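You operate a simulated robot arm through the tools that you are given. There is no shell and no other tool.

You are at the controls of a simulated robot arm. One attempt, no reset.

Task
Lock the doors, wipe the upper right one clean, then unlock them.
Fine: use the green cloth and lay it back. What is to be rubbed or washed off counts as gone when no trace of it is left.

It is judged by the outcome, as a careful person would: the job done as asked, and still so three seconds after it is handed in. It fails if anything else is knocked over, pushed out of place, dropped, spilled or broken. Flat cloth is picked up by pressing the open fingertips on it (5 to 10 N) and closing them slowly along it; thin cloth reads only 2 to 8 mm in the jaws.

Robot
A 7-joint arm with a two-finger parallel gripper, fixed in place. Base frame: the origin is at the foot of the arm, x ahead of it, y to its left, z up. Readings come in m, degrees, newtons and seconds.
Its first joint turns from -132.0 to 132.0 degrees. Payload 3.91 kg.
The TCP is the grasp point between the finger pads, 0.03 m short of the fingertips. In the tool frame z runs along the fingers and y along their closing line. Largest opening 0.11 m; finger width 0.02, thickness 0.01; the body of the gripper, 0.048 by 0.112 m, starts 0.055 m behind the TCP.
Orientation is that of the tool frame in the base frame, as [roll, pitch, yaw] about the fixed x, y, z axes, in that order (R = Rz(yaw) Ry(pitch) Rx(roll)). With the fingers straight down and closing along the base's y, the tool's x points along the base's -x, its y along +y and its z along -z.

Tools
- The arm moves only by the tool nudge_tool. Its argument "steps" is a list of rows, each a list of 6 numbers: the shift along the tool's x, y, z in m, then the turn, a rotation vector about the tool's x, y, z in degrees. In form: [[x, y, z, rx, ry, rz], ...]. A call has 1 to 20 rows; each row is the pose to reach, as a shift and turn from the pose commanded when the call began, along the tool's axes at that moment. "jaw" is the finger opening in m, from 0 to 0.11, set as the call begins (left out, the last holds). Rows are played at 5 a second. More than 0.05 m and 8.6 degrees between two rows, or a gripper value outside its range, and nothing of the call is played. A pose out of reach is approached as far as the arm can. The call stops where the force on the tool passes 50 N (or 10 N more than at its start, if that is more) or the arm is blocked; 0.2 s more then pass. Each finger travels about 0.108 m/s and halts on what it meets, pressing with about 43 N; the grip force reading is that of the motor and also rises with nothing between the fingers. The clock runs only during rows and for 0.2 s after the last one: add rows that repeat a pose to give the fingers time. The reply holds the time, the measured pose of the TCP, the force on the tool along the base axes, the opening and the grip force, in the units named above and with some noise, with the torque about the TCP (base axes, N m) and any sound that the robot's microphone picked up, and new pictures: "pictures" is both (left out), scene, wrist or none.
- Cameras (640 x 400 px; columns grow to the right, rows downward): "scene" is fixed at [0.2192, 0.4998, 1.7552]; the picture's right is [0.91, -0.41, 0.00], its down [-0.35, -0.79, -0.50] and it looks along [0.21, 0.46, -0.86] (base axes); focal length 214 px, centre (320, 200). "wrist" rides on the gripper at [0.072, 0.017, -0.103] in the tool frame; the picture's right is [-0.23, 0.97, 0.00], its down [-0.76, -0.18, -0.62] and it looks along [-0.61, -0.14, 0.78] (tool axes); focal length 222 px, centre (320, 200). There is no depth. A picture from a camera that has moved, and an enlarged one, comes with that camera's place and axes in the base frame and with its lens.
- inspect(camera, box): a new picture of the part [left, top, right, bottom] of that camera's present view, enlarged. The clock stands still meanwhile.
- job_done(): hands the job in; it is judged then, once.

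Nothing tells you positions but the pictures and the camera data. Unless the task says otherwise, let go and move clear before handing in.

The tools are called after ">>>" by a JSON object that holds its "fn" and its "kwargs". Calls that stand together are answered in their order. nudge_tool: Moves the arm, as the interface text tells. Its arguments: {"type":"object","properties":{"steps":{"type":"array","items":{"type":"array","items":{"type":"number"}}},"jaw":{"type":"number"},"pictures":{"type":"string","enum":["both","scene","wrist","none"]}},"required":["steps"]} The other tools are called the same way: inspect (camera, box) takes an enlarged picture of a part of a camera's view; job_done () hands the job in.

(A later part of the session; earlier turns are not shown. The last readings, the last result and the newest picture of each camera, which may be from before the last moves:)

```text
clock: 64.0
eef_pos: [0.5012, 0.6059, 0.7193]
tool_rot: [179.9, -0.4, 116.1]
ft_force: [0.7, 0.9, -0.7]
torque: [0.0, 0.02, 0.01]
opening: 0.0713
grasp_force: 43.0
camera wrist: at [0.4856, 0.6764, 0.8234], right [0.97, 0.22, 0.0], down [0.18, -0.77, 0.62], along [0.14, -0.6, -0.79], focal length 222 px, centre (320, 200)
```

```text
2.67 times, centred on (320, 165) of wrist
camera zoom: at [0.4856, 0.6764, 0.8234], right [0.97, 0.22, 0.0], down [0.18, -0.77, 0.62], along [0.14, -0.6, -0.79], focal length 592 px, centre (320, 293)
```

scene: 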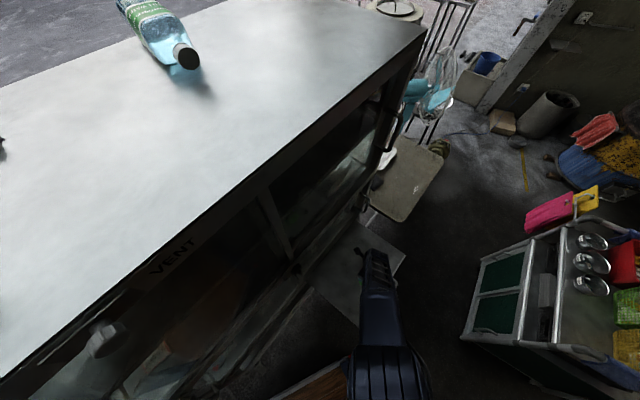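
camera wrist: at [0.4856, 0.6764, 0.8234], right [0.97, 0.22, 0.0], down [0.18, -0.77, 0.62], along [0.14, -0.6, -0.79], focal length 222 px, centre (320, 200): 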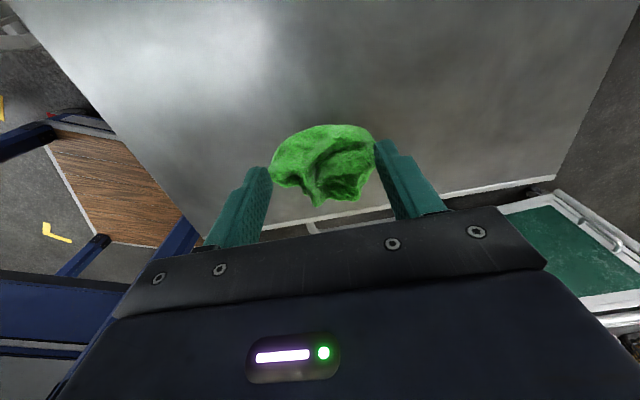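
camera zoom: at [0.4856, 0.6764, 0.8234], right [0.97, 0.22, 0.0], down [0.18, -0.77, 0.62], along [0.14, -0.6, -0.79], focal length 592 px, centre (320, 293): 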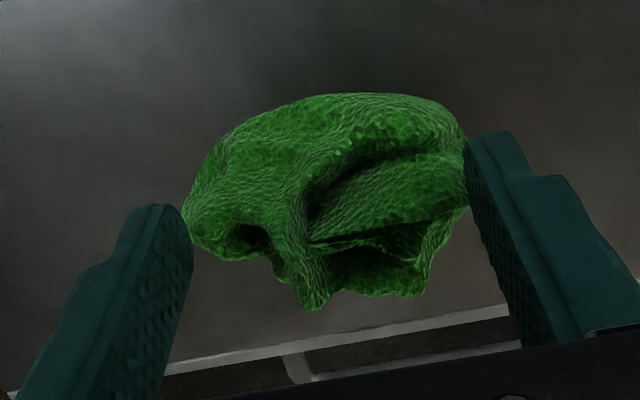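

The cloth is held and lifted. Now I'm raising it and turning the tool level toward the stain on the upper right door.

>>> {"fn": "nudge_tool", "kwargs": {"steps": [[-0.002, 0.003, -0.04, 0, 7.5, 0], [-0.004, 0.006, -0.08, 0, 15, 0], [-0.006, 0.01, -0.12, 0, 22.5, 0], [-0.008, 0.013, -0.16, 0, 30, 0], [-0.01, 0.017, -0.2, 0, 37.5, 0], [-0.012, 0.02, -0.24, 0, 45, 0], [-0.014, 0.023, -0.28, 0, 52.5, 0], [-0.016, 0.027, -0.32, 0, 60, 0], [-0.018, 0.03, -0.36, 0, 67.5, 0], [-0.02, 0.033, -0.4, 0, 75, 0], [-0.02, 0.037, -0.44, 0, 82.5, 0], [-0.02, 0.04, -0.47, 0, 90, 0]], "pictures": "both"}}

>>> {"fn": "inspect", "kwargs": {"camera": "wrist", "box": [200, 60, 440, 210]}}

```text
clock: 66.6
eef_pos: [0.5479, 0.6029, 1.19]
tool_rot: [22.6, -89.5, -86.5]
ft_force: [0.2, 0.8, -0.1]
torque: [-0.02, 0.01, -0.03]
opening: 0.0713
grasp_force: 42.9
camera wrist: at [0.6092, 0.5152, 1.2612], right [0.87, 0.43, -0.22], down [0.11, -0.63, -0.77], along [-0.47, 0.65, -0.6], focal length 222 px, centre (320, 200)
```

scene: 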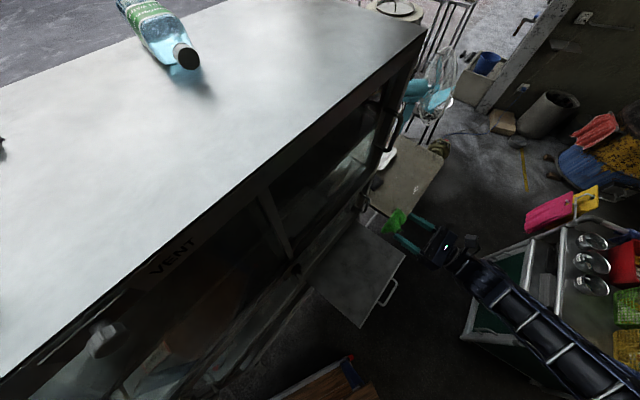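
wrist: 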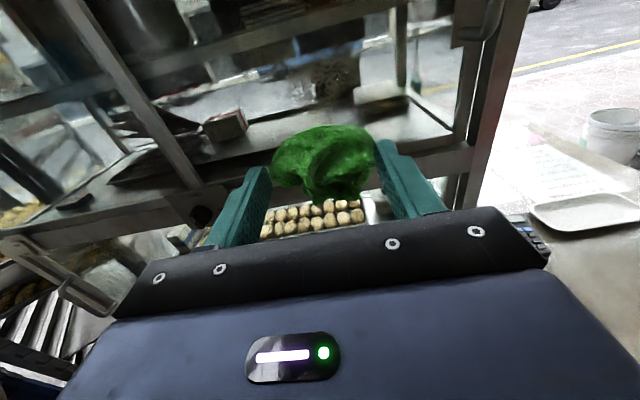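

```text
2.67 times, centred on (320, 135) of wrist
camera zoom: at [0.6092, 0.5152, 1.2612], right [0.87, 0.43, -0.22], down [0.11, -0.63, -0.77], along [-0.47, 0.65, -0.6], focal length 592 px, centre (320, 373)
```

zoom: 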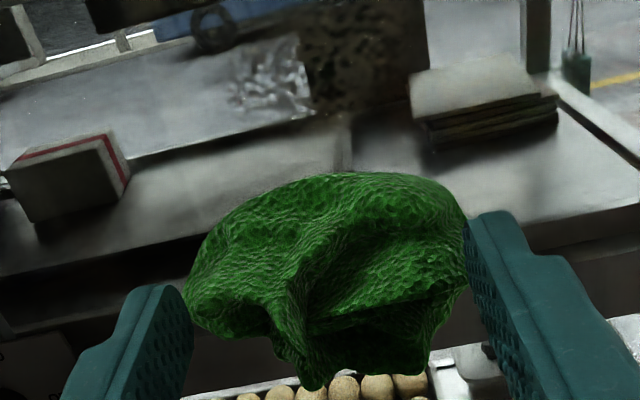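

The stain (dark and white specks) shows just above the cloth, centred near s≈0.76, z≈1.20. I'm approaching the glass straight on.

>>> {"fn": "nudge_tool", "kwargs": {"steps": [[0.005, 0.003, 0.04, 0, 0, 0], [0.008, 0.005, 0.08, 0, 0, 0], [0.008, 0.005, 0.12, 0, 0, 0], [0.008, 0.005, 0.145, 0, 0, 0], [0.008, 0.005, 0.155, 0, 0, 0], [0.008, 0.005, 0.16, 0, 0, 0]], "pictures": "both"}}

>>> {"fn": "inspect", "kwargs": {"camera": "wrist", "box": [200, 60, 440, 210]}}

```text
clock: 68.0
eef_pos: [0.4818, 0.7475, 1.1981]
tool_rot: [18.2, -89.6, -82.1]
ft_force: [-0.5, 0.7, -1.6]
torque: [-0.02, -0.01, -0.05]
opening: 0.0711
grasp_force: 42.5
camera wrist: at [0.5427, 0.6608, 1.2702], right [0.87, 0.43, -0.22], down [0.11, -0.63, -0.77], along [-0.47, 0.64, -0.6], focal length 222 px, centre (320, 200)
```

scene: 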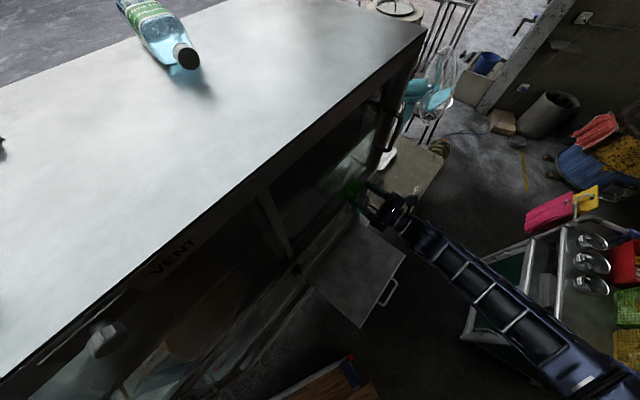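
wrist: 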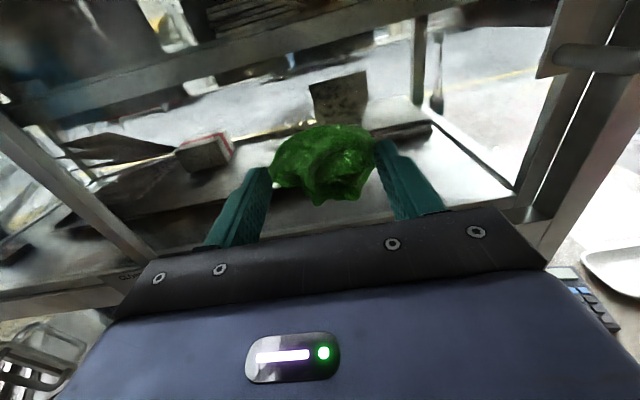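

```text
2.67 times, centred on (320, 135) of wrist
camera zoom: at [0.5427, 0.6608, 1.2702], right [0.87, 0.43, -0.22], down [0.11, -0.63, -0.77], along [-0.47, 0.64, -0.6], focal length 592 px, centre (320, 373)
```

zoom: 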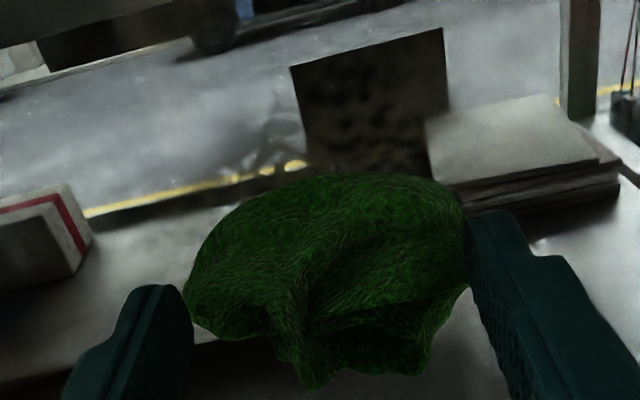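

>>> {"fn": "nudge_tool", "kwargs": {"steps": [[0, 0, 0.005, 0, 0, 0], [0, 0, 0.01, 0, 0, 0], [0, 0, 0.014, 0, 0, 0], [0, 0, 0.018, 0, 0, 0], [0, 0, 0.021, 0, 0, 0], [0, 0, 0.021, 0, 0, 0]], "pictures": "none"}}

>>> {"fn": "nudge_tool", "kwargs": {"steps": [[0, 0, 0.002, 0, 0, 0], [0, 0, 0.004, 0, 0, 0], [0, 0, 0.006, 0, 0, 0], [0, 0, 0.006, 0, 0, 0]], "pictures": "wrist"}}

```text
clock: 69.4
eef_pos: [0.4722, 0.7682, 1.1982]
tool_rot: [17.6, -89.6, -81.5]
ft_force: [-0.7, -0.3, 0.0]
torque: [-0.03, 0.03, -0.02]
opening: 0.0712
grasp_force: 43.0
```

```text
clock: 70.4
eef_pos: [0.4684, 0.7746, 1.1976]
tool_rot: [19.2, -89.6, -83.0]
ft_force: [0.6, -2.8, -0.6]
torque: [-0.09, -0.01, 0.16]
opening: 0.0712
grasp_force: 43.1
camera wrist: at [0.5308, 0.6853, 1.2704], right [0.87, 0.43, -0.22], down [0.11, -0.63, -0.77], along [-0.47, 0.64, -0.6], focal length 222 px, centre (320, 200)
```

wrist: 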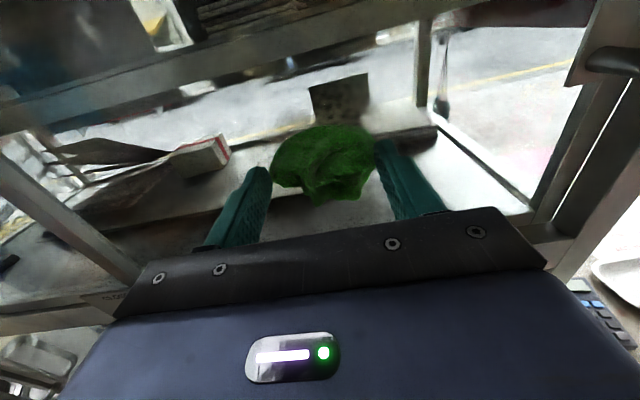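

There's light contact at about 3 N, which puts the glass at n≈-0.528. I'm pressing slightly more.

>>> {"fn": "nudge_tool", "kwargs": {"steps": [[0, 0, 0.0005, 0, 0, 0], [0, 0, 0.0005, 0, 0, 0]], "pictures": "none"}}

```text
clock: 71.0
eef_pos: [0.4692, 0.7729, 1.1996]
tool_rot: [19.2, -89.6, -83.1]
ft_force: [1.4, -4.3, -0.3]
torque: [-0.1, -0.02, 0.22]
opening: 0.0711
grasp_force: 42.9
```

Contact is on the cloth's left-lower side. I'll tilt the tool a couple of degrees so the cloth sits flatter on the glass.

>>> {"fn": "nudge_tool", "kwargs": {"steps": [[0, 0, 0, 1, -0.5, 0], [0, 0, 0, 2, -1, 0], [0, 0, 0, 2, -1, 0]], "pictures": "none"}}

>>> {"fn": "nudge_tool", "kwargs": {"steps": [[0, 0, 0.0005, 0, 0, 0], [0, 0, 0.001, 0, 0, 0], [0, 0, 0.001, 0, 0, 0]], "pictures": "none"}}

```text
clock: 71.8
eef_pos: [0.4718, 0.7732, 1.1983]
tool_rot: [165.8, -89.4, 132.2]
ft_force: [10.9, -12.0, 2.9]
torque: [0.49, 0.08, -1.11]
opening: 0.071
grasp_force: 42.9
```

```text
clock: 72.6
eef_pos: [0.4703, 0.7745, 1.1968]
tool_rot: [168.9, -89.5, 129.1]
ft_force: [10.9, -21.8, -2.6]
torque: [0.1, 0.17, -1.28]
opening: 0.0708
grasp_force: 43.1
```

That was too much tilt and load, so I'm backing off and halving the tilt.

>>> {"fn": "nudge_tool", "kwargs": {"steps": [[0, 0, -0.003, 0, 0, 0], [0, 0, -0.004, -1, 0.5, 0], [0, 0, -0.004, -1, 0.5, 0]], "pictures": "both"}}

>>> {"fn": "inspect", "kwargs": {"camera": "wrist", "box": [200, 60, 440, 210]}}

>>> {"fn": "inspect", "kwargs": {"camera": "scene", "box": [300, 140, 460, 240]}}

```text
clock: 73.4
eef_pos: [0.4697, 0.7707, 1.1993]
tool_rot: [118.6, -89.8, 178.5]
ft_force: [0.6, 0.7, -0.8]
torque: [-0.01, -0.03, 0.01]
opening: 0.0707
grasp_force: 42.3
camera wrist: at [0.5324, 0.6844, 1.2714], right [0.87, 0.44, -0.22], down [0.13, -0.64, -0.76], along [-0.48, 0.63, -0.61], focal length 222 px, centre (320, 200)
```

scene: 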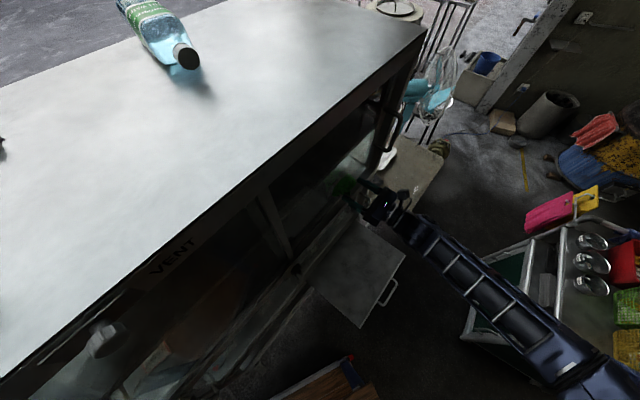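
wrist: 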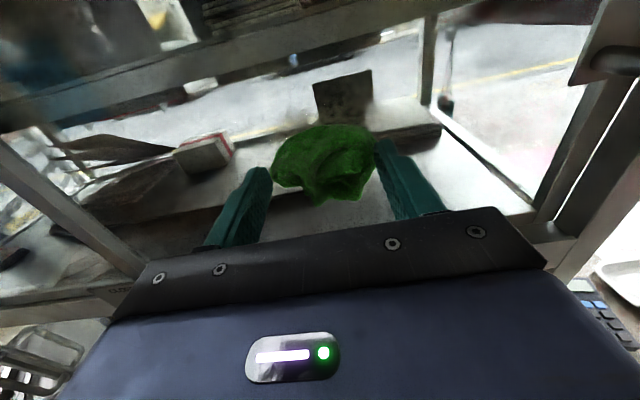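

```text
2.67 times, centred on (320, 135) of wrist
camera zoom: at [0.5324, 0.6844, 1.2714], right [0.87, 0.44, -0.22], down [0.13, -0.64, -0.76], along [-0.48, 0.63, -0.61], focal length 592 px, centre (320, 373)
```

zoom: 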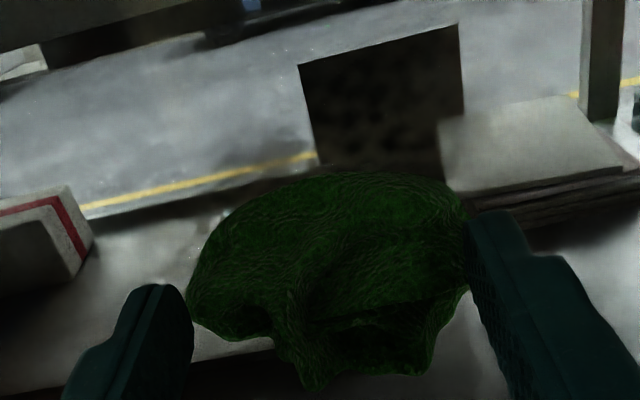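

```text
4.00 times, centred on (380, 190) of scene
camera zoom: at [0.2192, 0.4998, 1.7552], right [0.91, -0.41, 0.0], down [-0.35, -0.79, -0.5], along [0.21, 0.46, -0.86], focal length 858 px, centre (80, 240)
```

zoom: 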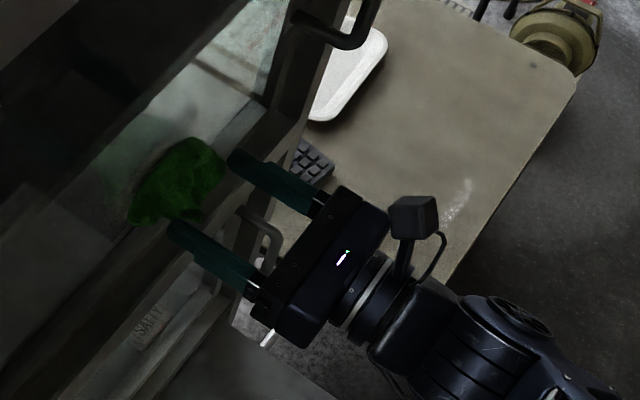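

>>> {"fn": "nudge_tool", "kwargs": {"steps": [[0, 0, 0.002, 0, 0, 0], [0, 0, 0.003, 0, 0, 0], [0, 0, 0.003, 0, 0, 0]], "pictures": "none"}}

>>> {"fn": "nudge_tool", "kwargs": {"steps": [[0, 0, 0.0005, 0, 0, 0], [0, 0, 0.0005, 0, 0, 0]], "pictures": "none"}}

```text
clock: 74.2
eef_pos: [0.4697, 0.7729, 1.1981]
tool_rot: [123.8, -89.8, 173.3]
ft_force: [0.0, -0.4, -0.4]
torque: [-0.01, -0.02, 0.01]
opening: 0.0709
grasp_force: 43.1
```

```text
clock: 74.8
eef_pos: [0.4687, 0.7735, 1.1981]
tool_rot: [124.5, -89.8, 172.6]
ft_force: [1.2, -0.5, -0.7]
torque: [0.01, -0.04, 0.04]
opening: 0.071
grasp_force: 43.0
```

>>> {"fn": "nudge_tool", "kwargs": {"steps": [[0, 0, 0.0005, 0, 0, 0], [0, 0, 0.0005, 0, 0, 0]], "pictures": "none"}}

>>> {"fn": "nudge_tool", "kwargs": {"steps": [[0, 0, 0.0004, 0, 0, 0], [0, 0, 0.0004, 0, 0, 0]], "pictures": "none"}}

```text
clock: 75.4
eef_pos: [0.4687, 0.7736, 1.1979]
tool_rot: [124.7, -89.9, 172.4]
ft_force: [3.2, -6.0, -0.4]
torque: [0.09, 0.04, 0.38]
opening: 0.0712
grasp_force: 43.5
```

```text
clock: 76.0
eef_pos: [0.4693, 0.7751, 1.198]
tool_rot: [124.7, -89.8, 172.4]
ft_force: [5.0, -11.3, -1.6]
torque: [0.05, 0.07, 0.25]
opening: 0.0709
grasp_force: 42.7
```

Contact is balanced now at about 12 N. I'll make a short test stroke to see how the force changes along the glass.

>>> {"fn": "nudge_tool", "kwargs": {"steps": [[0, 0.008, -0.0003, 0, 0, 0], [0, 0.016, -0.0005, 0, 0, 0], [0, 0.024, -0.0006, 0, 0, 0]], "pictures": "none"}}

>>> {"fn": "nudge_tool", "kwargs": {"steps": [[0, -0.008, 0.0002, 0, 0, 0], [0, -0.016, 0.0004, 0, 0, 0], [0, -0.024, 0.0006, 0, 0, 0], [0, -0.036, 0.0008, 0, 0, 0], [0, -0.048, 0.001, 0, 0, 0]], "pictures": "wrist"}}

>>> {"fn": "inspect", "kwargs": {"camera": "wrist", "box": [200, 60, 440, 210]}}

```text
clock: 76.8
eef_pos: [0.4907, 0.7843, 1.1981]
tool_rot: [122.8, -89.8, 174.3]
ft_force: [0.3, -8.2, -0.8]
torque: [0.13, 0.03, 0.11]
opening: 0.0711
grasp_force: 43.1
```

```text
clock: 78.0
eef_pos: [0.4479, 0.7633, 1.1975]
tool_rot: [123.3, -89.8, 173.7]
ft_force: [9.9, -16.3, -2.2]
torque: [0.03, 0.01, -0.25]
opening: 0.0711
grasp_force: 43.1
camera wrist: at [0.5106, 0.6775, 1.271], right [0.87, 0.44, -0.22], down [0.13, -0.64, -0.76], along [-0.48, 0.63, -0.61], focal length 222 px, centre (320, 200)
```

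wrist: 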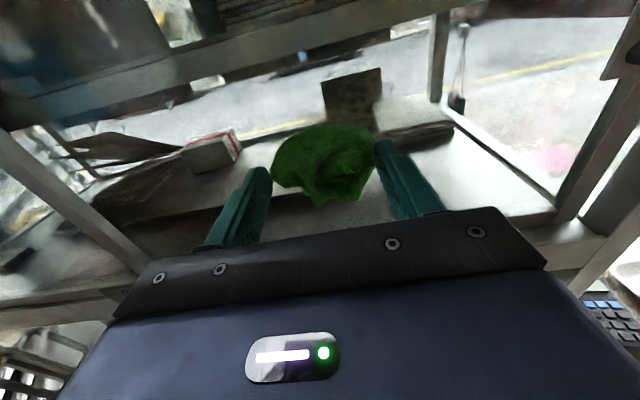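

```text
2.67 times, centred on (320, 135) of wrist
camera zoom: at [0.5106, 0.6775, 1.271], right [0.87, 0.44, -0.22], down [0.13, -0.64, -0.76], along [-0.48, 0.63, -0.61], focal length 592 px, centre (320, 373)
```

zoom: 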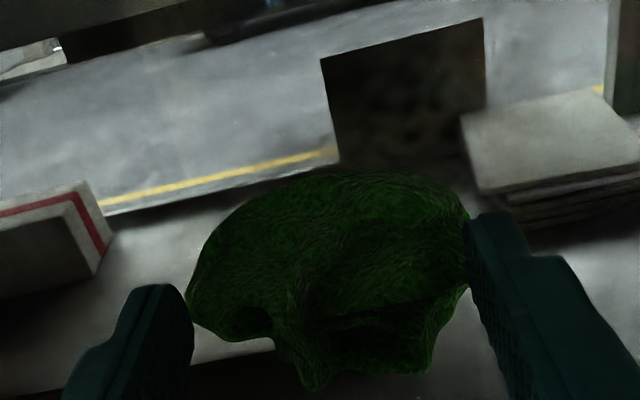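

The tool's y axis runs parallel to the glass, so I don't need compensation. I'm now wiping in a raster across the stain area.

>>> {"fn": "nudge_tool", "kwargs": {"steps": [[0, -0.015, -0.0006, 0, 0, 0], [0, -0.03, -0.0006, 0, 0, 0], [0, -0.012, -0.0006, 0, 0, 0], [0, 0.006, -0.0006, 0, 0, 0], [0, 0.024, -0.0006, 0, 0, 0], [0, 0.042, -0.0006, 0, 0, 0], [0, 0.06, -0.0006, 0, 0, 0], [0, 0.078, -0.0006, 0, 0, 0], [0.01, 0.078, -0.0006, 0, 0, 0], [0.02, 0.078, -0.0006, 0, 0, 0]], "pictures": "none"}}

>>> {"fn": "nudge_tool", "kwargs": {"steps": [[0, -0.018, 0, 0, 0, 0], [0, -0.036, 0, 0, 0, 0], [0, -0.054, 0, 0, 0, 0], [0, -0.072, 0, 0, 0, 0], [0, -0.09, 0, 0, 0, 0], [0, -0.108, 0, 0, 0, 0], [0.01, -0.108, 0, 0, 0, 0], [0.02, -0.108, 0, 0, 0, 0]], "pictures": "none"}}

```text
clock: 80.2
eef_pos: [0.5179, 0.7987, 1.2191]
tool_rot: [126.3, -89.8, 170.7]
ft_force: [10.0, -17.2, -7.1]
torque: [-0.24, -0.21, -0.03]
opening: 0.0706
grasp_force: 42.6
```

```text
clock: 82.0
eef_pos: [0.4195, 0.7497, 1.239]
tool_rot: [112.0, -89.8, -174.8]
ft_force: [1.0, -5.8, -1.9]
torque: [-0.02, 0.02, -0.12]
opening: 0.0708
grasp_force: 42.3
```

>>> {"fn": "nudge_tool", "kwargs": {"steps": [[0, 0.018, 0.0002, 0, 0, 0], [0, 0.036, 0.0002, 0, 0, 0], [0, 0.054, 0.0002, 0, 0, 0], [0, 0.072, 0.0002, 0, 0, 0], [0, 0.09, 0.0002, 0, 0, 0], [0, 0.108, 0.0002, 0, 0, 0], [-0.015, 0.108, 0.0002, 0, 0, 0], [-0.03, 0.108, 0.0002, 0, 0, 0]], "pictures": "none"}}

>>> {"fn": "nudge_tool", "kwargs": {"steps": [[0, -0.018, 0, 0, 0, 0], [0, -0.036, 0, 0, 0, 0], [0, -0.054, 0, 0, 0, 0], [0, -0.072, 0, 0, 0, 0], [0, -0.09, 0, 0, 0, 0], [0, -0.108, 0, 0, 0, 0], [-0.015, -0.108, 0, 0, 0, 0], [-0.03, -0.108, 0, 0, 0, 0]], "pictures": "none"}}

>>> {"fn": "nudge_tool", "kwargs": {"steps": [[0, 0.018, 0, 0, 0, 0], [0, 0.036, 0, 0, 0, 0], [0, 0.054, 0, 0, 0, 0], [0, 0.072, 0, 0, 0, 0], [0, 0.09, 0, 0, 0, 0], [0, 0.108, 0, 0, 0, 0]], "pictures": "wrist"}}

```text
clock: 83.8
eef_pos: [0.5182, 0.799, 1.2086]
tool_rot: [115.7, -89.8, -178.7]
ft_force: [7.3, -9.2, 3.5]
torque: [0.14, 0.13, -0.19]
opening: 0.071
grasp_force: 42.4
```

```text
clock: 85.6
eef_pos: [0.4212, 0.7503, 1.1781]
tool_rot: [116.9, -89.9, -179.8]
ft_force: [0.2, 0.2, -1.3]
torque: [-0.08, -0.05, -0.01]
opening: 0.0709
grasp_force: 42.9
```

```text
clock: 87.0
eef_pos: [0.5181, 0.799, 1.1777]
tool_rot: [125.6, -89.8, 171.3]
ft_force: [8.8, -10.6, -0.6]
torque: [0.01, -0.07, 0.12]
opening: 0.0708
grasp_force: 42.9
camera wrist: at [0.5814, 0.713, 1.2513], right [0.87, 0.44, -0.22], down [0.13, -0.64, -0.76], along [-0.48, 0.63, -0.61], focal length 222 px, centre (320, 200)
```

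wrist: 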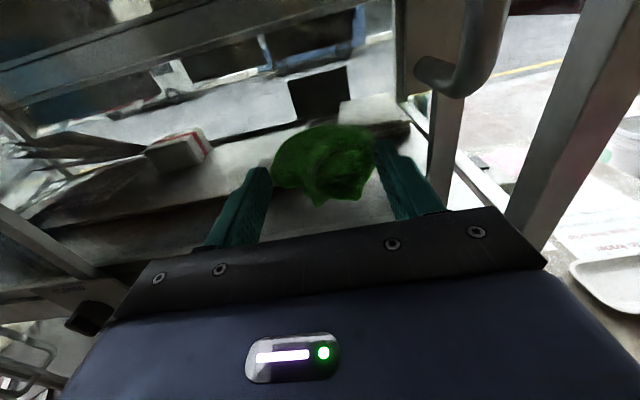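

>>> {"fn": "nudge_tool", "kwargs": {"steps": [[-0.01, 0, 0, 0, 0, 0], [-0.02, 0, 0, 0, 0, 0], [-0.02, -0.018, 0.0002, 0, 0, 0], [-0.02, -0.036, 0.0004, 0, 0, 0], [-0.02, -0.054, 0.0005, 0, 0, 0], [-0.02, -0.072, 0.0006, 0, 0, 0], [-0.02, -0.09, 0.0007, 0, 0, 0], [-0.02, -0.108, 0.0008, 0, 0, 0]], "pictures": "none"}}

>>> {"fn": "nudge_tool", "kwargs": {"steps": [[0.015, 0, 0, 0, 0, 0], [0.03, 0, 0.0001, 0, 0, 0], [0.03, 0.018, 0, 0, 0, 0], [0.03, 0.036, 0, 0, 0, 0], [0.03, 0.054, -0.0002, 0, 0, 0], [0.03, 0.072, -0.0003, 0, 0, 0], [0.03, 0.09, -0.0005, 0, 0, 0], [0.03, 0.06, -0.003, 0, 0, 0], [0.03, 0.06, -0.03, 0, 0, 0], [0.03, 0.06, -0.07, 0, 0, 0], [0.03, 0.06, -0.11, 0, 0, 0]], "pictures": "both"}}

>>> {"fn": "inspect", "kwargs": {"camera": "wrist", "box": [200, 30, 440, 180]}}

```text
clock: 88.8
eef_pos: [0.4183, 0.7497, 1.1577]
tool_rot: [128.7, -89.8, 168.3]
ft_force: [3.7, -8.4, -1.5]
torque: [-0.16, 0.02, -0.38]
opening: 0.071
grasp_force: 43.9
```

```text
clock: 91.2
eef_pos: [0.5242, 0.6795, 1.1876]
tool_rot: [125.6, -89.7, 171.6]
ft_force: [-0.5, -0.3, -0.6]
torque: [-0.02, 0.02, 0.02]
opening: 0.071
grasp_force: 43.1
camera wrist: at [0.5864, 0.5939, 1.2608], right [0.87, 0.44, -0.23], down [0.13, -0.64, -0.76], along [-0.48, 0.63, -0.61], focal length 222 px, centre (320, 200)
```

scene: 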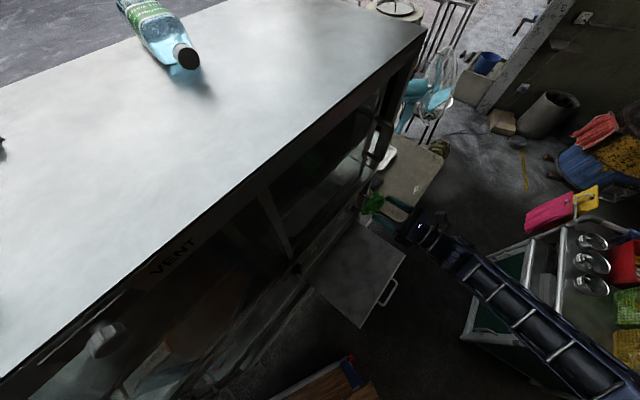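
wrist: 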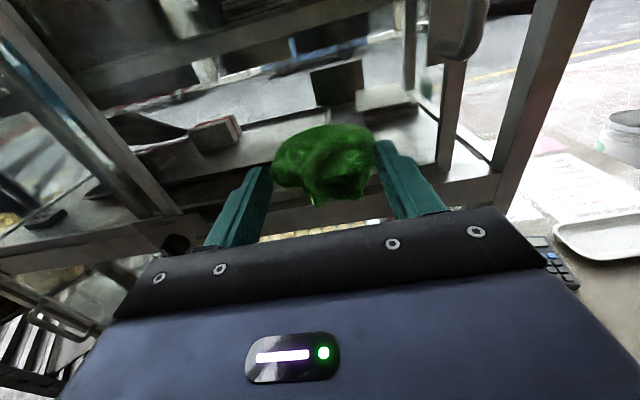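

```text
2.67 times, centred on (320, 105) of wrist
camera zoom: at [0.5864, 0.5939, 1.2608], right [0.87, 0.44, -0.23], down [0.13, -0.64, -0.76], along [-0.48, 0.63, -0.61], focal length 592 px, centre (320, 453)
```

zoom: 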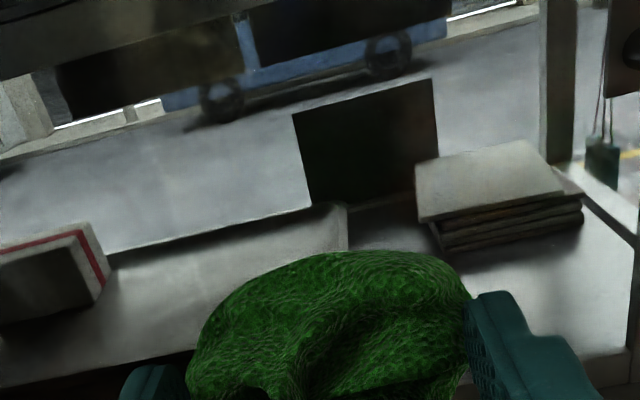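

The speckles look gone from this angle. I'm checking from below against the lighter background, as I did before wiping.

>>> {"fn": "nudge_tool", "kwargs": {"steps": [[-0.027, -0.005, -0.013, 0, 7.5, 0], [-0.054, -0.01, -0.026, 0, 15, 0], [-0.081, -0.015, -0.039, 0, 22.5, 0], [-0.108, -0.02, -0.052, 0, 30, 0]], "pictures": "wrist"}}

>>> {"fn": "inspect", "kwargs": {"camera": "wrist", "box": [230, 30, 422, 150]}}

>>> {"fn": "inspect", "kwargs": {"camera": "wrist", "box": [120, 0, 520, 250]}}

```text
clock: 92.2
eef_pos: [0.5312, 0.6244, 1.0803]
tool_rot: [0.4, -60.0, -63.3]
ft_force: [-0.5, 0.3, -0.8]
torque: [-0.04, 0.01, -0.03]
opening: 0.0709
grasp_force: 43.1
camera wrist: at [0.6021, 0.5182, 1.0921], right [0.82, 0.54, -0.19], down [-0.08, -0.22, -0.97], along [-0.57, 0.81, -0.14], focal length 222 px, centre (320, 200)
```

wrist: 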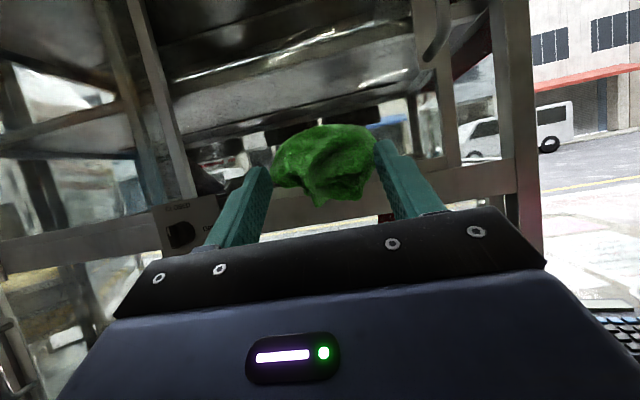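

```text
3.33 times, centred on (326, 90) of wrist
camera zoom: at [0.6021, 0.5182, 1.0921], right [0.82, 0.54, -0.19], down [-0.08, -0.22, -0.97], along [-0.57, 0.81, -0.14], focal length 740 px, centre (300, 567)
```

zoom: 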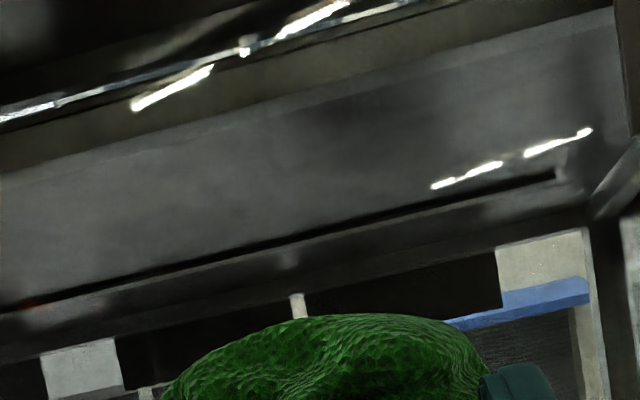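

```text
1.60 times, centred on (320, 125) of wrist
camera zoom: at [0.6021, 0.5182, 1.0921], right [0.82, 0.54, -0.19], down [-0.08, -0.22, -0.97], along [-0.57, 0.81, -0.14], focal length 355 px, centre (320, 320)
```

zoom: 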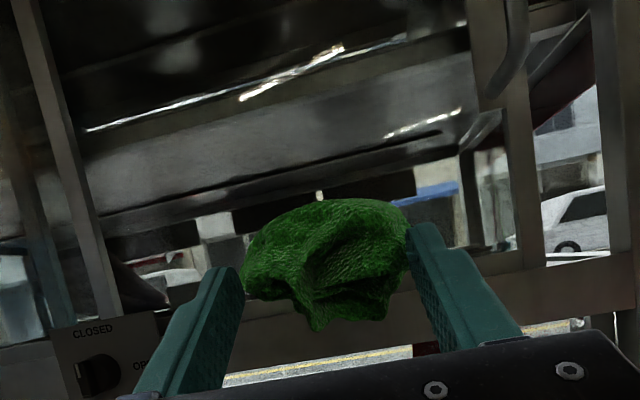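

>>> {"fn": "nudge_tool", "kwargs": {"steps": [[0.037, 0.02, 0.021, 0, -4, 0], [0.074, 0.04, 0.042, 0, -8, 0], [0.11, 0.06, 0.063, 0, -12, 0], [0.147, 0.08, 0.085, 0, -15, 0]], "pictures": "wrist"}}

>>> {"fn": "inspect", "kwargs": {"camera": "wrist", "box": [100, 20, 420, 220]}}

>>> {"fn": "inspect", "kwargs": {"camera": "wrist", "box": [160, 80, 352, 200]}}

```text
clock: 93.2
eef_pos: [0.6004, 0.6622, 1.2495]
tool_rot: [0.2, -75.2, -63.0]
ft_force: [0.6, 0.5, -1.1]
torque: [0.03, 0.01, 0.04]
opening: 0.0709
grasp_force: 42.9
camera wrist: at [0.6708, 0.5624, 1.2933], right [0.84, 0.49, -0.22], down [0.03, -0.44, -0.9], along [-0.54, 0.75, -0.39], focal length 222 px, centre (320, 200)
```

wrist: 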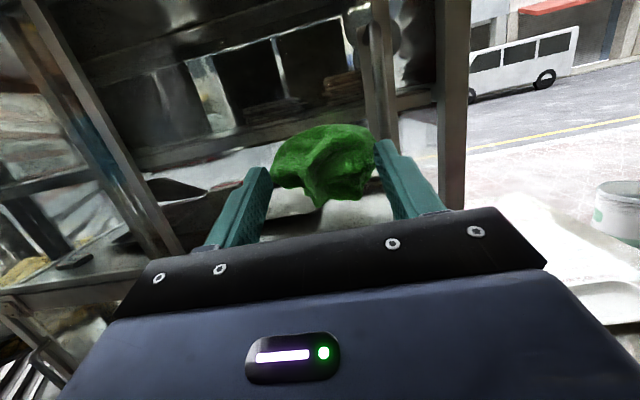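

```text
2.00 times, centred on (260, 120) of wrist
camera zoom: at [0.6708, 0.5624, 1.2933], right [0.84, 0.49, -0.22], down [0.03, -0.44, -0.9], along [-0.54, 0.75, -0.39], focal length 444 px, centre (440, 360)
```

zoom: 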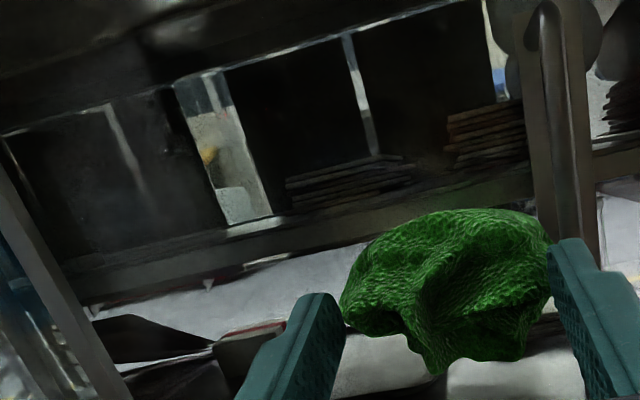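

```text
3.33 times, centred on (256, 140) of wrist
camera zoom: at [0.6708, 0.5624, 1.2933], right [0.84, 0.49, -0.22], down [0.03, -0.44, -0.9], along [-0.54, 0.75, -0.39], focal length 740 px, centre (533, 400)
```

zoom: 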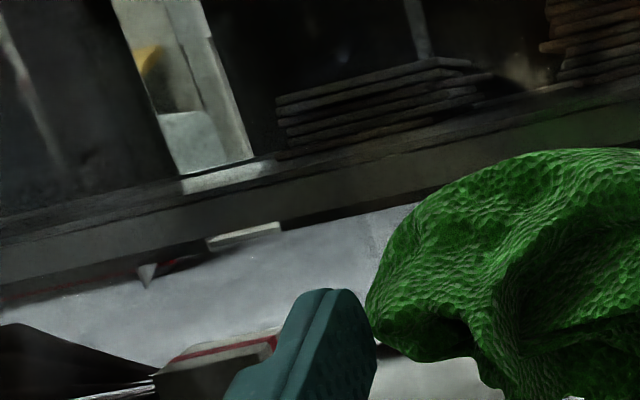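

>>> {"fn": "nudge_tool", "kwargs": {"steps": [[0, -0.045, 0, 0, 0, 0], [0, -0.09, 0, 0, 0, 0], [0, -0.135, 0, 0, 0, 0], [0, -0.18, 0, 0, 0, 0], [-0.01, -0.2, -0.01, 0, 0, 0]], "pictures": "wrist"}}

>>> {"fn": "inspect", "kwargs": {"camera": "wrist", "box": [320, 50, 576, 210]}}

```text
clock: 94.4
eef_pos: [0.4264, 0.5648, 1.2378]
tool_rot: [0.6, -75.1, -63.6]
ft_force: [-0.3, 0.2, 0.3]
torque: [-0.03, -0.03, -0.01]
opening: 0.0712
grasp_force: 43.2
camera wrist: at [0.495, 0.4643, 1.2818], right [0.84, 0.49, -0.22], down [0.03, -0.44, -0.9], along [-0.54, 0.75, -0.39], focal length 222 px, centre (320, 200)
```

wrist: 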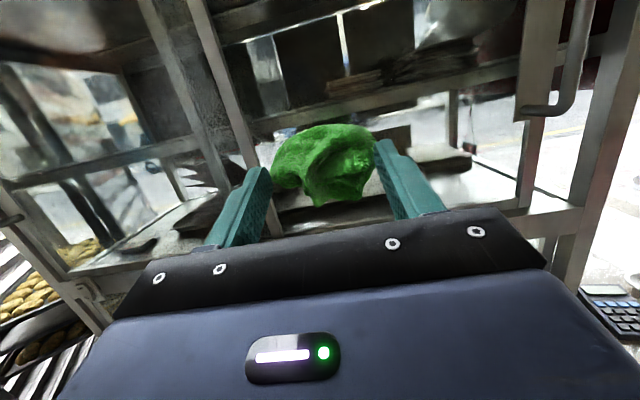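

```text
2.50 times, centred on (448, 130) of wrist
camera zoom: at [0.495, 0.4643, 1.2818], right [0.84, 0.49, -0.22], down [0.03, -0.44, -0.9], along [-0.54, 0.75, -0.39], focal length 555 px, centre (0, 375)
```

zoom: 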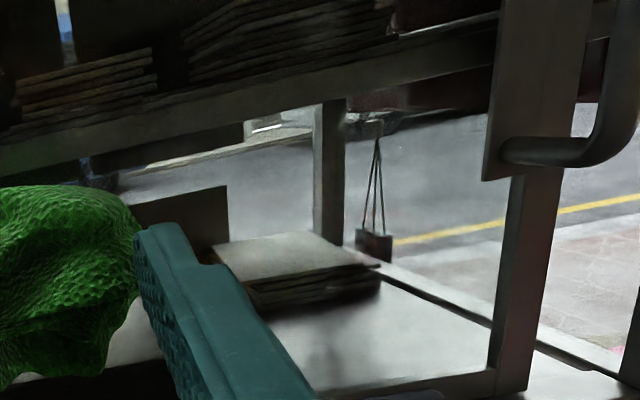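

>>> {"fn": "inspect", "kwargs": {"camera": "wrist", "box": [376, 100, 488, 170]}}

>>> {"fn": "inspect", "kwargs": {"camera": "wrist", "box": [240, 0, 520, 175]}}

```text
5.71 times, centred on (432, 135) of wrist
camera zoom: at [0.495, 0.4643, 1.2818], right [0.84, 0.49, -0.22], down [0.03, -0.44, -0.9], along [-0.54, 0.75, -0.39], focal length 1269 px, centre (-320, 571)
```

zoom: 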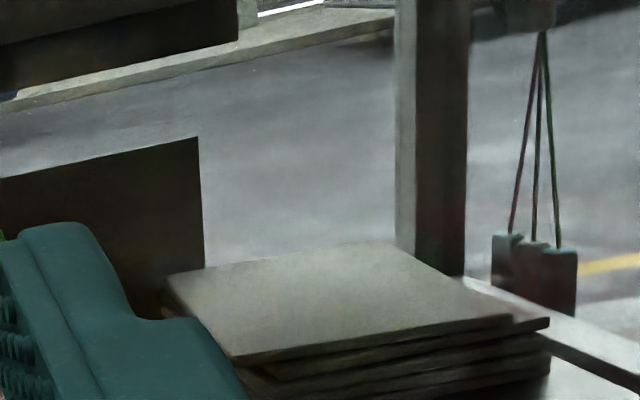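

```text
2.29 times, centred on (380, 88) of wrist
camera zoom: at [0.495, 0.4643, 1.2818], right [0.84, 0.49, -0.22], down [0.03, -0.44, -0.9], along [-0.54, 0.75, -0.39], focal length 508 px, centre (183, 457)
```

zoom: 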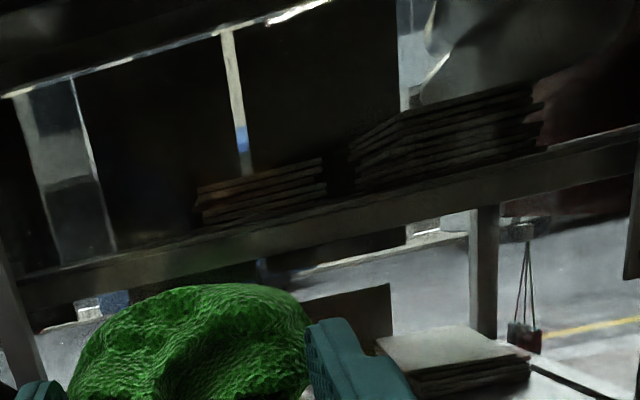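

The stain looks gone from three angles. Now I'm carrying the cloth back over the shelf, turning the tool to point down.

>>> {"fn": "nudge_tool", "kwargs": {"steps": [[-0.033, 0.003, -0.009, 0, -7.5, 0], [-0.066, 0.006, -0.018, 0, -15, 0], [-0.099, 0.01, -0.027, 0, -22.5, 0], [-0.132, 0.013, -0.035, 0, -30, 0], [-0.165, 0.016, -0.044, 0, -37.5, 0], [-0.198, 0.019, -0.053, 0, -45, 0], [-0.231, 0.022, -0.062, 0, -52.5, 0], [-0.264, 0.025, -0.071, 0, -60, 0], [-0.297, 0.029, -0.08, 0, -67.5, 0], [-0.33, 0.032, -0.088, 0, -75, 0], [-0.363, 0.035, -0.097, 0, -82.5, 0], [-0.396, 0.038, -0.106, 0, -90, 0], [-0.429, 0.041, -0.115, 0, -97.5, 0], [-0.4617, 0.0445, -0.1238, 0, -105, 0], [-0.4617, 0.0445, -0.1238, 0, -105, 0]], "pictures": "both"}}

```text
clock: 97.6
eef_pos: [0.4673, 0.5828, 0.7595]
tool_rot: [179.9, 0.3, 117.1]
ft_force: [-0.5, 1.5, -0.3]
torque: [0.02, 0.02, 0.01]
opening: 0.0711
grasp_force: 42.9
camera wrist: at [0.4496, 0.6535, 0.8632], right [0.97, 0.24, 0.0], down [0.19, -0.76, 0.62], along [0.15, -0.61, -0.78], focal length 222 px, centre (320, 200)
```

scene: 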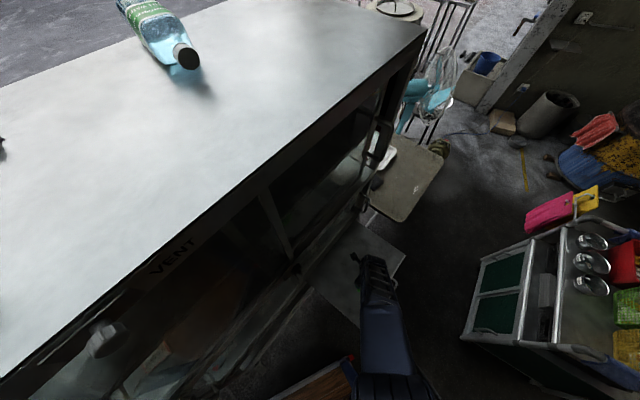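
wrist: 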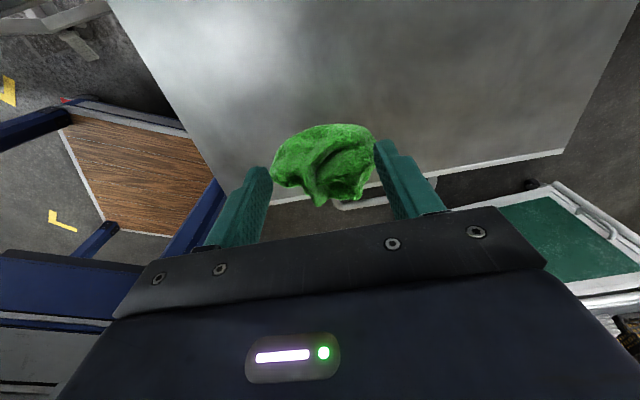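

Above the original spot. I'm lowering until the cloth touches the shelf.

>>> {"fn": "nudge_tool", "kwargs": {"steps": [[0, 0, 0.025, 0, 0, 0], [0, 0, 0.05, 0, 0, 0], [0, 0, 0.065, 0, 0, 0], [0, 0, 0.072, 0, 0, 0], [0, 0, 0.075, 0, 0, 0], [0, 0, 0.075, 0, 0, 0]], "pictures": "none"}}

>>> {"fn": "nudge_tool", "kwargs": {"steps": [[0, 0, 0.001, 0, 0, 0], [0, 0, 0.002, 0, 0, 0], [0, 0, 0.002, 0, 0, 0]], "pictures": "none"}}

>>> {"fn": "nudge_tool", "kwargs": {"steps": [[0, 0, 0.001, 0, 0, 0], [0, 0, 0.001, 0, 0, 0]], "pictures": "none"}}

```text
clock: 99.0
eef_pos: [0.4673, 0.584, 0.6837]
tool_rot: [179.8, 0.1, 117.1]
ft_force: [1.4, 0.0, -0.8]
torque: [0.0, -0.01, 0.02]
opening: 0.0707
grasp_force: 43.1
```

```text
clock: 99.8
eef_pos: [0.4673, 0.5833, 0.6832]
tool_rot: [179.9, 0.2, 117.2]
ft_force: [-0.4, -0.4, -1.3]
torque: [0.0, 0.0, 0.04]
opening: 0.0709
grasp_force: 42.8
```

```text
clock: 100.4
eef_pos: [0.4668, 0.5833, 0.6828]
tool_rot: [179.9, 0.2, 117.1]
ft_force: [0.8, 0.5, -1.0]
torque: [0.01, 0.0, 0.02]
opening: 0.0709
grasp_force: 42.5
```

>>> {"fn": "nudge_tool", "kwargs": {"steps": [[0, 0, 0.001, 0, 0, 0], [0, 0, 0.001, 0, 0, 0]], "pictures": "none"}}

>>> {"fn": "nudge_tool", "kwargs": {"steps": [[0, 0, 0.001, 0, 0, 0], [0, 0, 0.001, 0, 0, 0]], "pictures": "none"}}

>>> {"fn": "nudge_tool", "kwargs": {"steps": [[0, 0, 0.001, 0, 0, 0], [0, 0, 0.001, 0, 0, 0]], "pictures": "none"}}

```text
clock: 101.0
eef_pos: [0.4683, 0.5833, 0.6804]
tool_rot: [179.8, 0.1, 117.0]
ft_force: [-0.2, -0.1, -0.8]
torque: [-0.01, 0.01, 0.01]
opening: 0.0709
grasp_force: 42.5
```

```text
clock: 101.6
eef_pos: [0.4672, 0.5842, 0.6797]
tool_rot: [179.8, 0.1, 117.0]
ft_force: [-0.6, -1.0, 3.2]
torque: [-0.1, 0.22, 0.07]
opening: 0.0709
grasp_force: 42.8
```

```text
clock: 102.2
eef_pos: [0.4671, 0.5847, 0.6791]
tool_rot: [179.8, 0.1, 117.2]
ft_force: [-0.3, -3.1, 19.8]
torque: [-0.83, 1.03, 0.05]
opening: 0.071
grasp_force: 43.6
```

The cloth is on the shelf. I'm easing off slightly and opening the jaws.

>>> {"fn": "nudge_tool", "kwargs": {"steps": [[0, 0, -0.0007, 0, 0, 0], [0, 0, -0.0007, 0, 0, 0]], "pictures": "none"}}

>>> {"fn": "nudge_tool", "kwargs": {"steps": [[0, 0, 0, 0, 0, 0], [0, 0, 0, 0, 0, 0]], "jaw": 0.08, "pictures": "none"}}

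>>> {"fn": "nudge_tool", "kwargs": {"steps": [[0, 0, 0, 0, 0, 0], [0, 0, 0, 0, 0, 0], [0, 0, -0.005, 0, 0, 0], [0, 0, -0.015, 0, 0, 0], [0, 0, -0.04, 0, 0, 0], [0, 0, -0.08, 0, 0, 0]], "jaw": 0.105, "pictures": "both"}}

```text
clock: 102.8
eef_pos: [0.4679, 0.5838, 0.6788]
tool_rot: [179.7, 0.1, 117.0]
ft_force: [0.6, 2.9, 10.9]
torque: [0.01, 0.38, -0.07]
opening: 0.0709
grasp_force: 43.4
```

```text
clock: 103.4
eef_pos: [0.4682, 0.5835, 0.6791]
tool_rot: [179.9, 0.2, 117.1]
ft_force: [0.4, 0.0, 0.8]
torque: [0.01, -0.01, 0.01]
opening: 0.0798
grasp_force: 0.1
```

```text
clock: 104.8
eef_pos: [0.4678, 0.5832, 0.7601]
tool_rot: [179.8, 0.1, 117.1]
ft_force: [0.7, -0.3, -0.4]
torque: [-0.02, -0.01, 0.0]
opening: 0.1049
grasp_force: 0.1
camera wrist: at [0.4498, 0.654, 0.8631], right [0.97, 0.24, 0.0], down [0.19, -0.76, 0.62], along [0.15, -0.61, -0.78], focal length 222 px, centre (320, 200)
```

scene: 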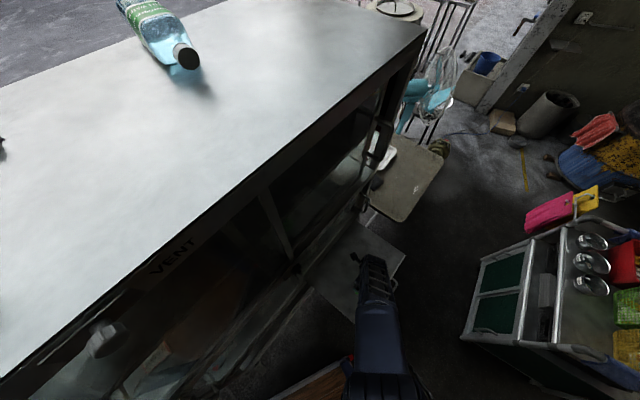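
wrist: 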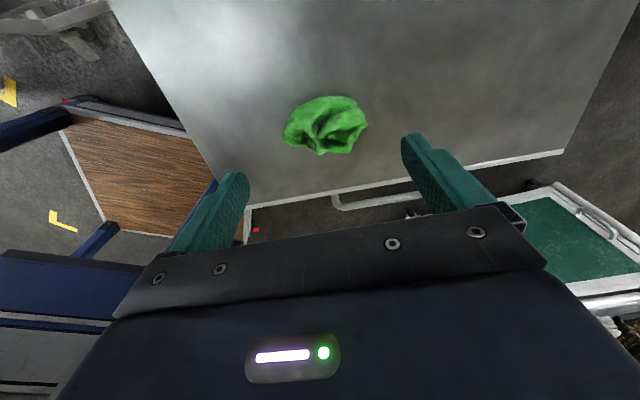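

The cloth is laid back on the shelf. I'm going up for one more look at the door with an empty gripper before unlocking.

>>> {"fn": "nudge_tool", "kwargs": {"steps": [[0, 0, -0.03, 0, 0, 1.1]], "pictures": "none"}}

>>> {"fn": "nudge_tool", "kwargs": {"steps": [[0, 0.003, -0.03, 0, 8, 0], [0, 0.006, -0.06, 0, 16, 0], [0, 0.009, -0.09, 0, 24, 0], [0, 0.012, -0.12, 0, 32, 0], [0, 0.015, -0.15, 0, 40, 0], [0, 0.018, -0.18, 0, 48, 0], [0, 0.021, -0.21, 0, 56, 0], [0, 0.024, -0.24, 0, 64, 0], [0, 0.027, -0.27, 0, 72, 0], [0, 0.03, -0.3, 0, 80, 0], [0, 0.033, -0.33, 0, 88, 0], [0, 0.036, -0.36, 0, 96, 0], [0, 0.039, -0.385, 0, 104, 0], [0, 0.042, -0.408, 0, 110, 0]], "pictures": "both"}}

>>> {"fn": "inspect", "kwargs": {"camera": "wrist", "box": [230, 90, 422, 210]}}

>>> {"fn": "inspect", "kwargs": {"camera": "wrist", "box": [160, 0, 480, 200]}}

>>> {"fn": "inspect", "kwargs": {"camera": "scene", "box": [280, 210, 440, 310]}}

```text
clock: 105.2
eef_pos: [0.4672, 0.5831, 0.789]
tool_rot: [179.9, 0.1, 116.1]
ft_force: [-0.5, -0.1, 0.1]
torque: [0.01, 0.01, -0.04]
opening: 0.1052
grasp_force: 0.0
```

```text
clock: 108.2
eef_pos: [0.5032, 0.6022, 1.1988]
tool_rot: [0.6, -70.0, -64.7]
ft_force: [-0.2, 0.3, 0.6]
torque: [-0.04, 0.0, -0.02]
opening: 0.1053
grasp_force: 0.1
camera wrist: at [0.5723, 0.4985, 1.2312], right [0.84, 0.5, -0.21], down [-0.01, -0.37, -0.93], along [-0.54, 0.79, -0.3], focal length 222 px, centre (320, 200)
```

scene: 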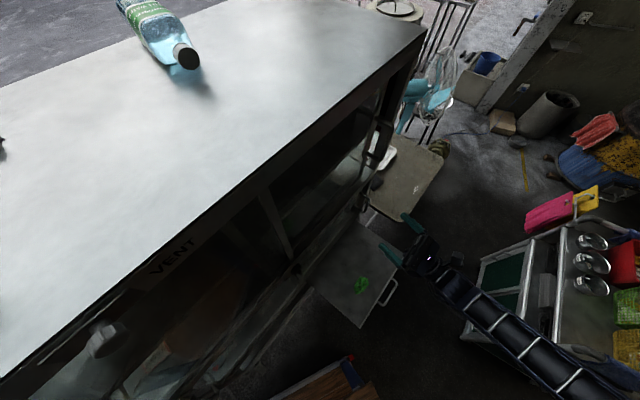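
wrist: 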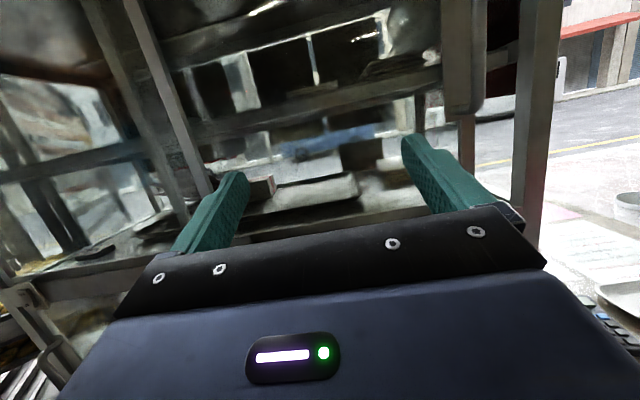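

```text
3.33 times, centred on (326, 150) of wrist
camera zoom: at [0.5723, 0.4985, 1.2312], right [0.84, 0.5, -0.21], down [-0.01, -0.37, -0.93], along [-0.54, 0.79, -0.3], focal length 740 px, centre (300, 367)
```

zoom: 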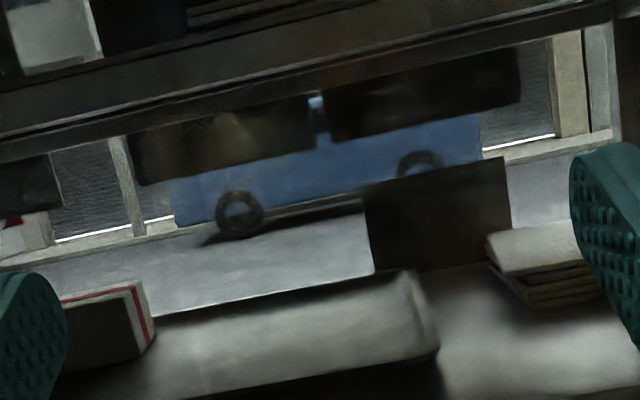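

```text
2.00 times, centred on (320, 100) of wrist
camera zoom: at [0.5723, 0.4985, 1.2312], right [0.84, 0.5, -0.21], down [-0.01, -0.37, -0.93], along [-0.54, 0.79, -0.3], focal length 444 px, centre (320, 400)
```

zoom: 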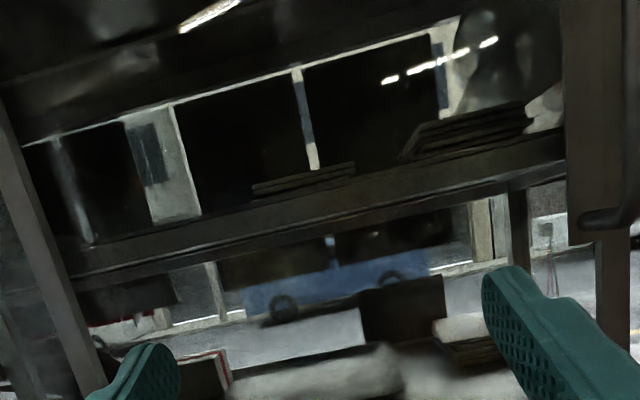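

```text
4.00 times, centred on (360, 260) of scene
camera zoom: at [0.2192, 0.4998, 1.7552], right [0.91, -0.41, 0.0], down [-0.35, -0.79, -0.5], along [0.21, 0.46, -0.86], focal length 858 px, centre (160, -40)
```

zoom: 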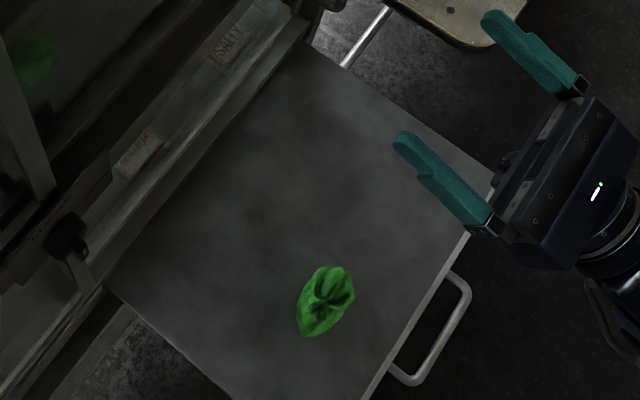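

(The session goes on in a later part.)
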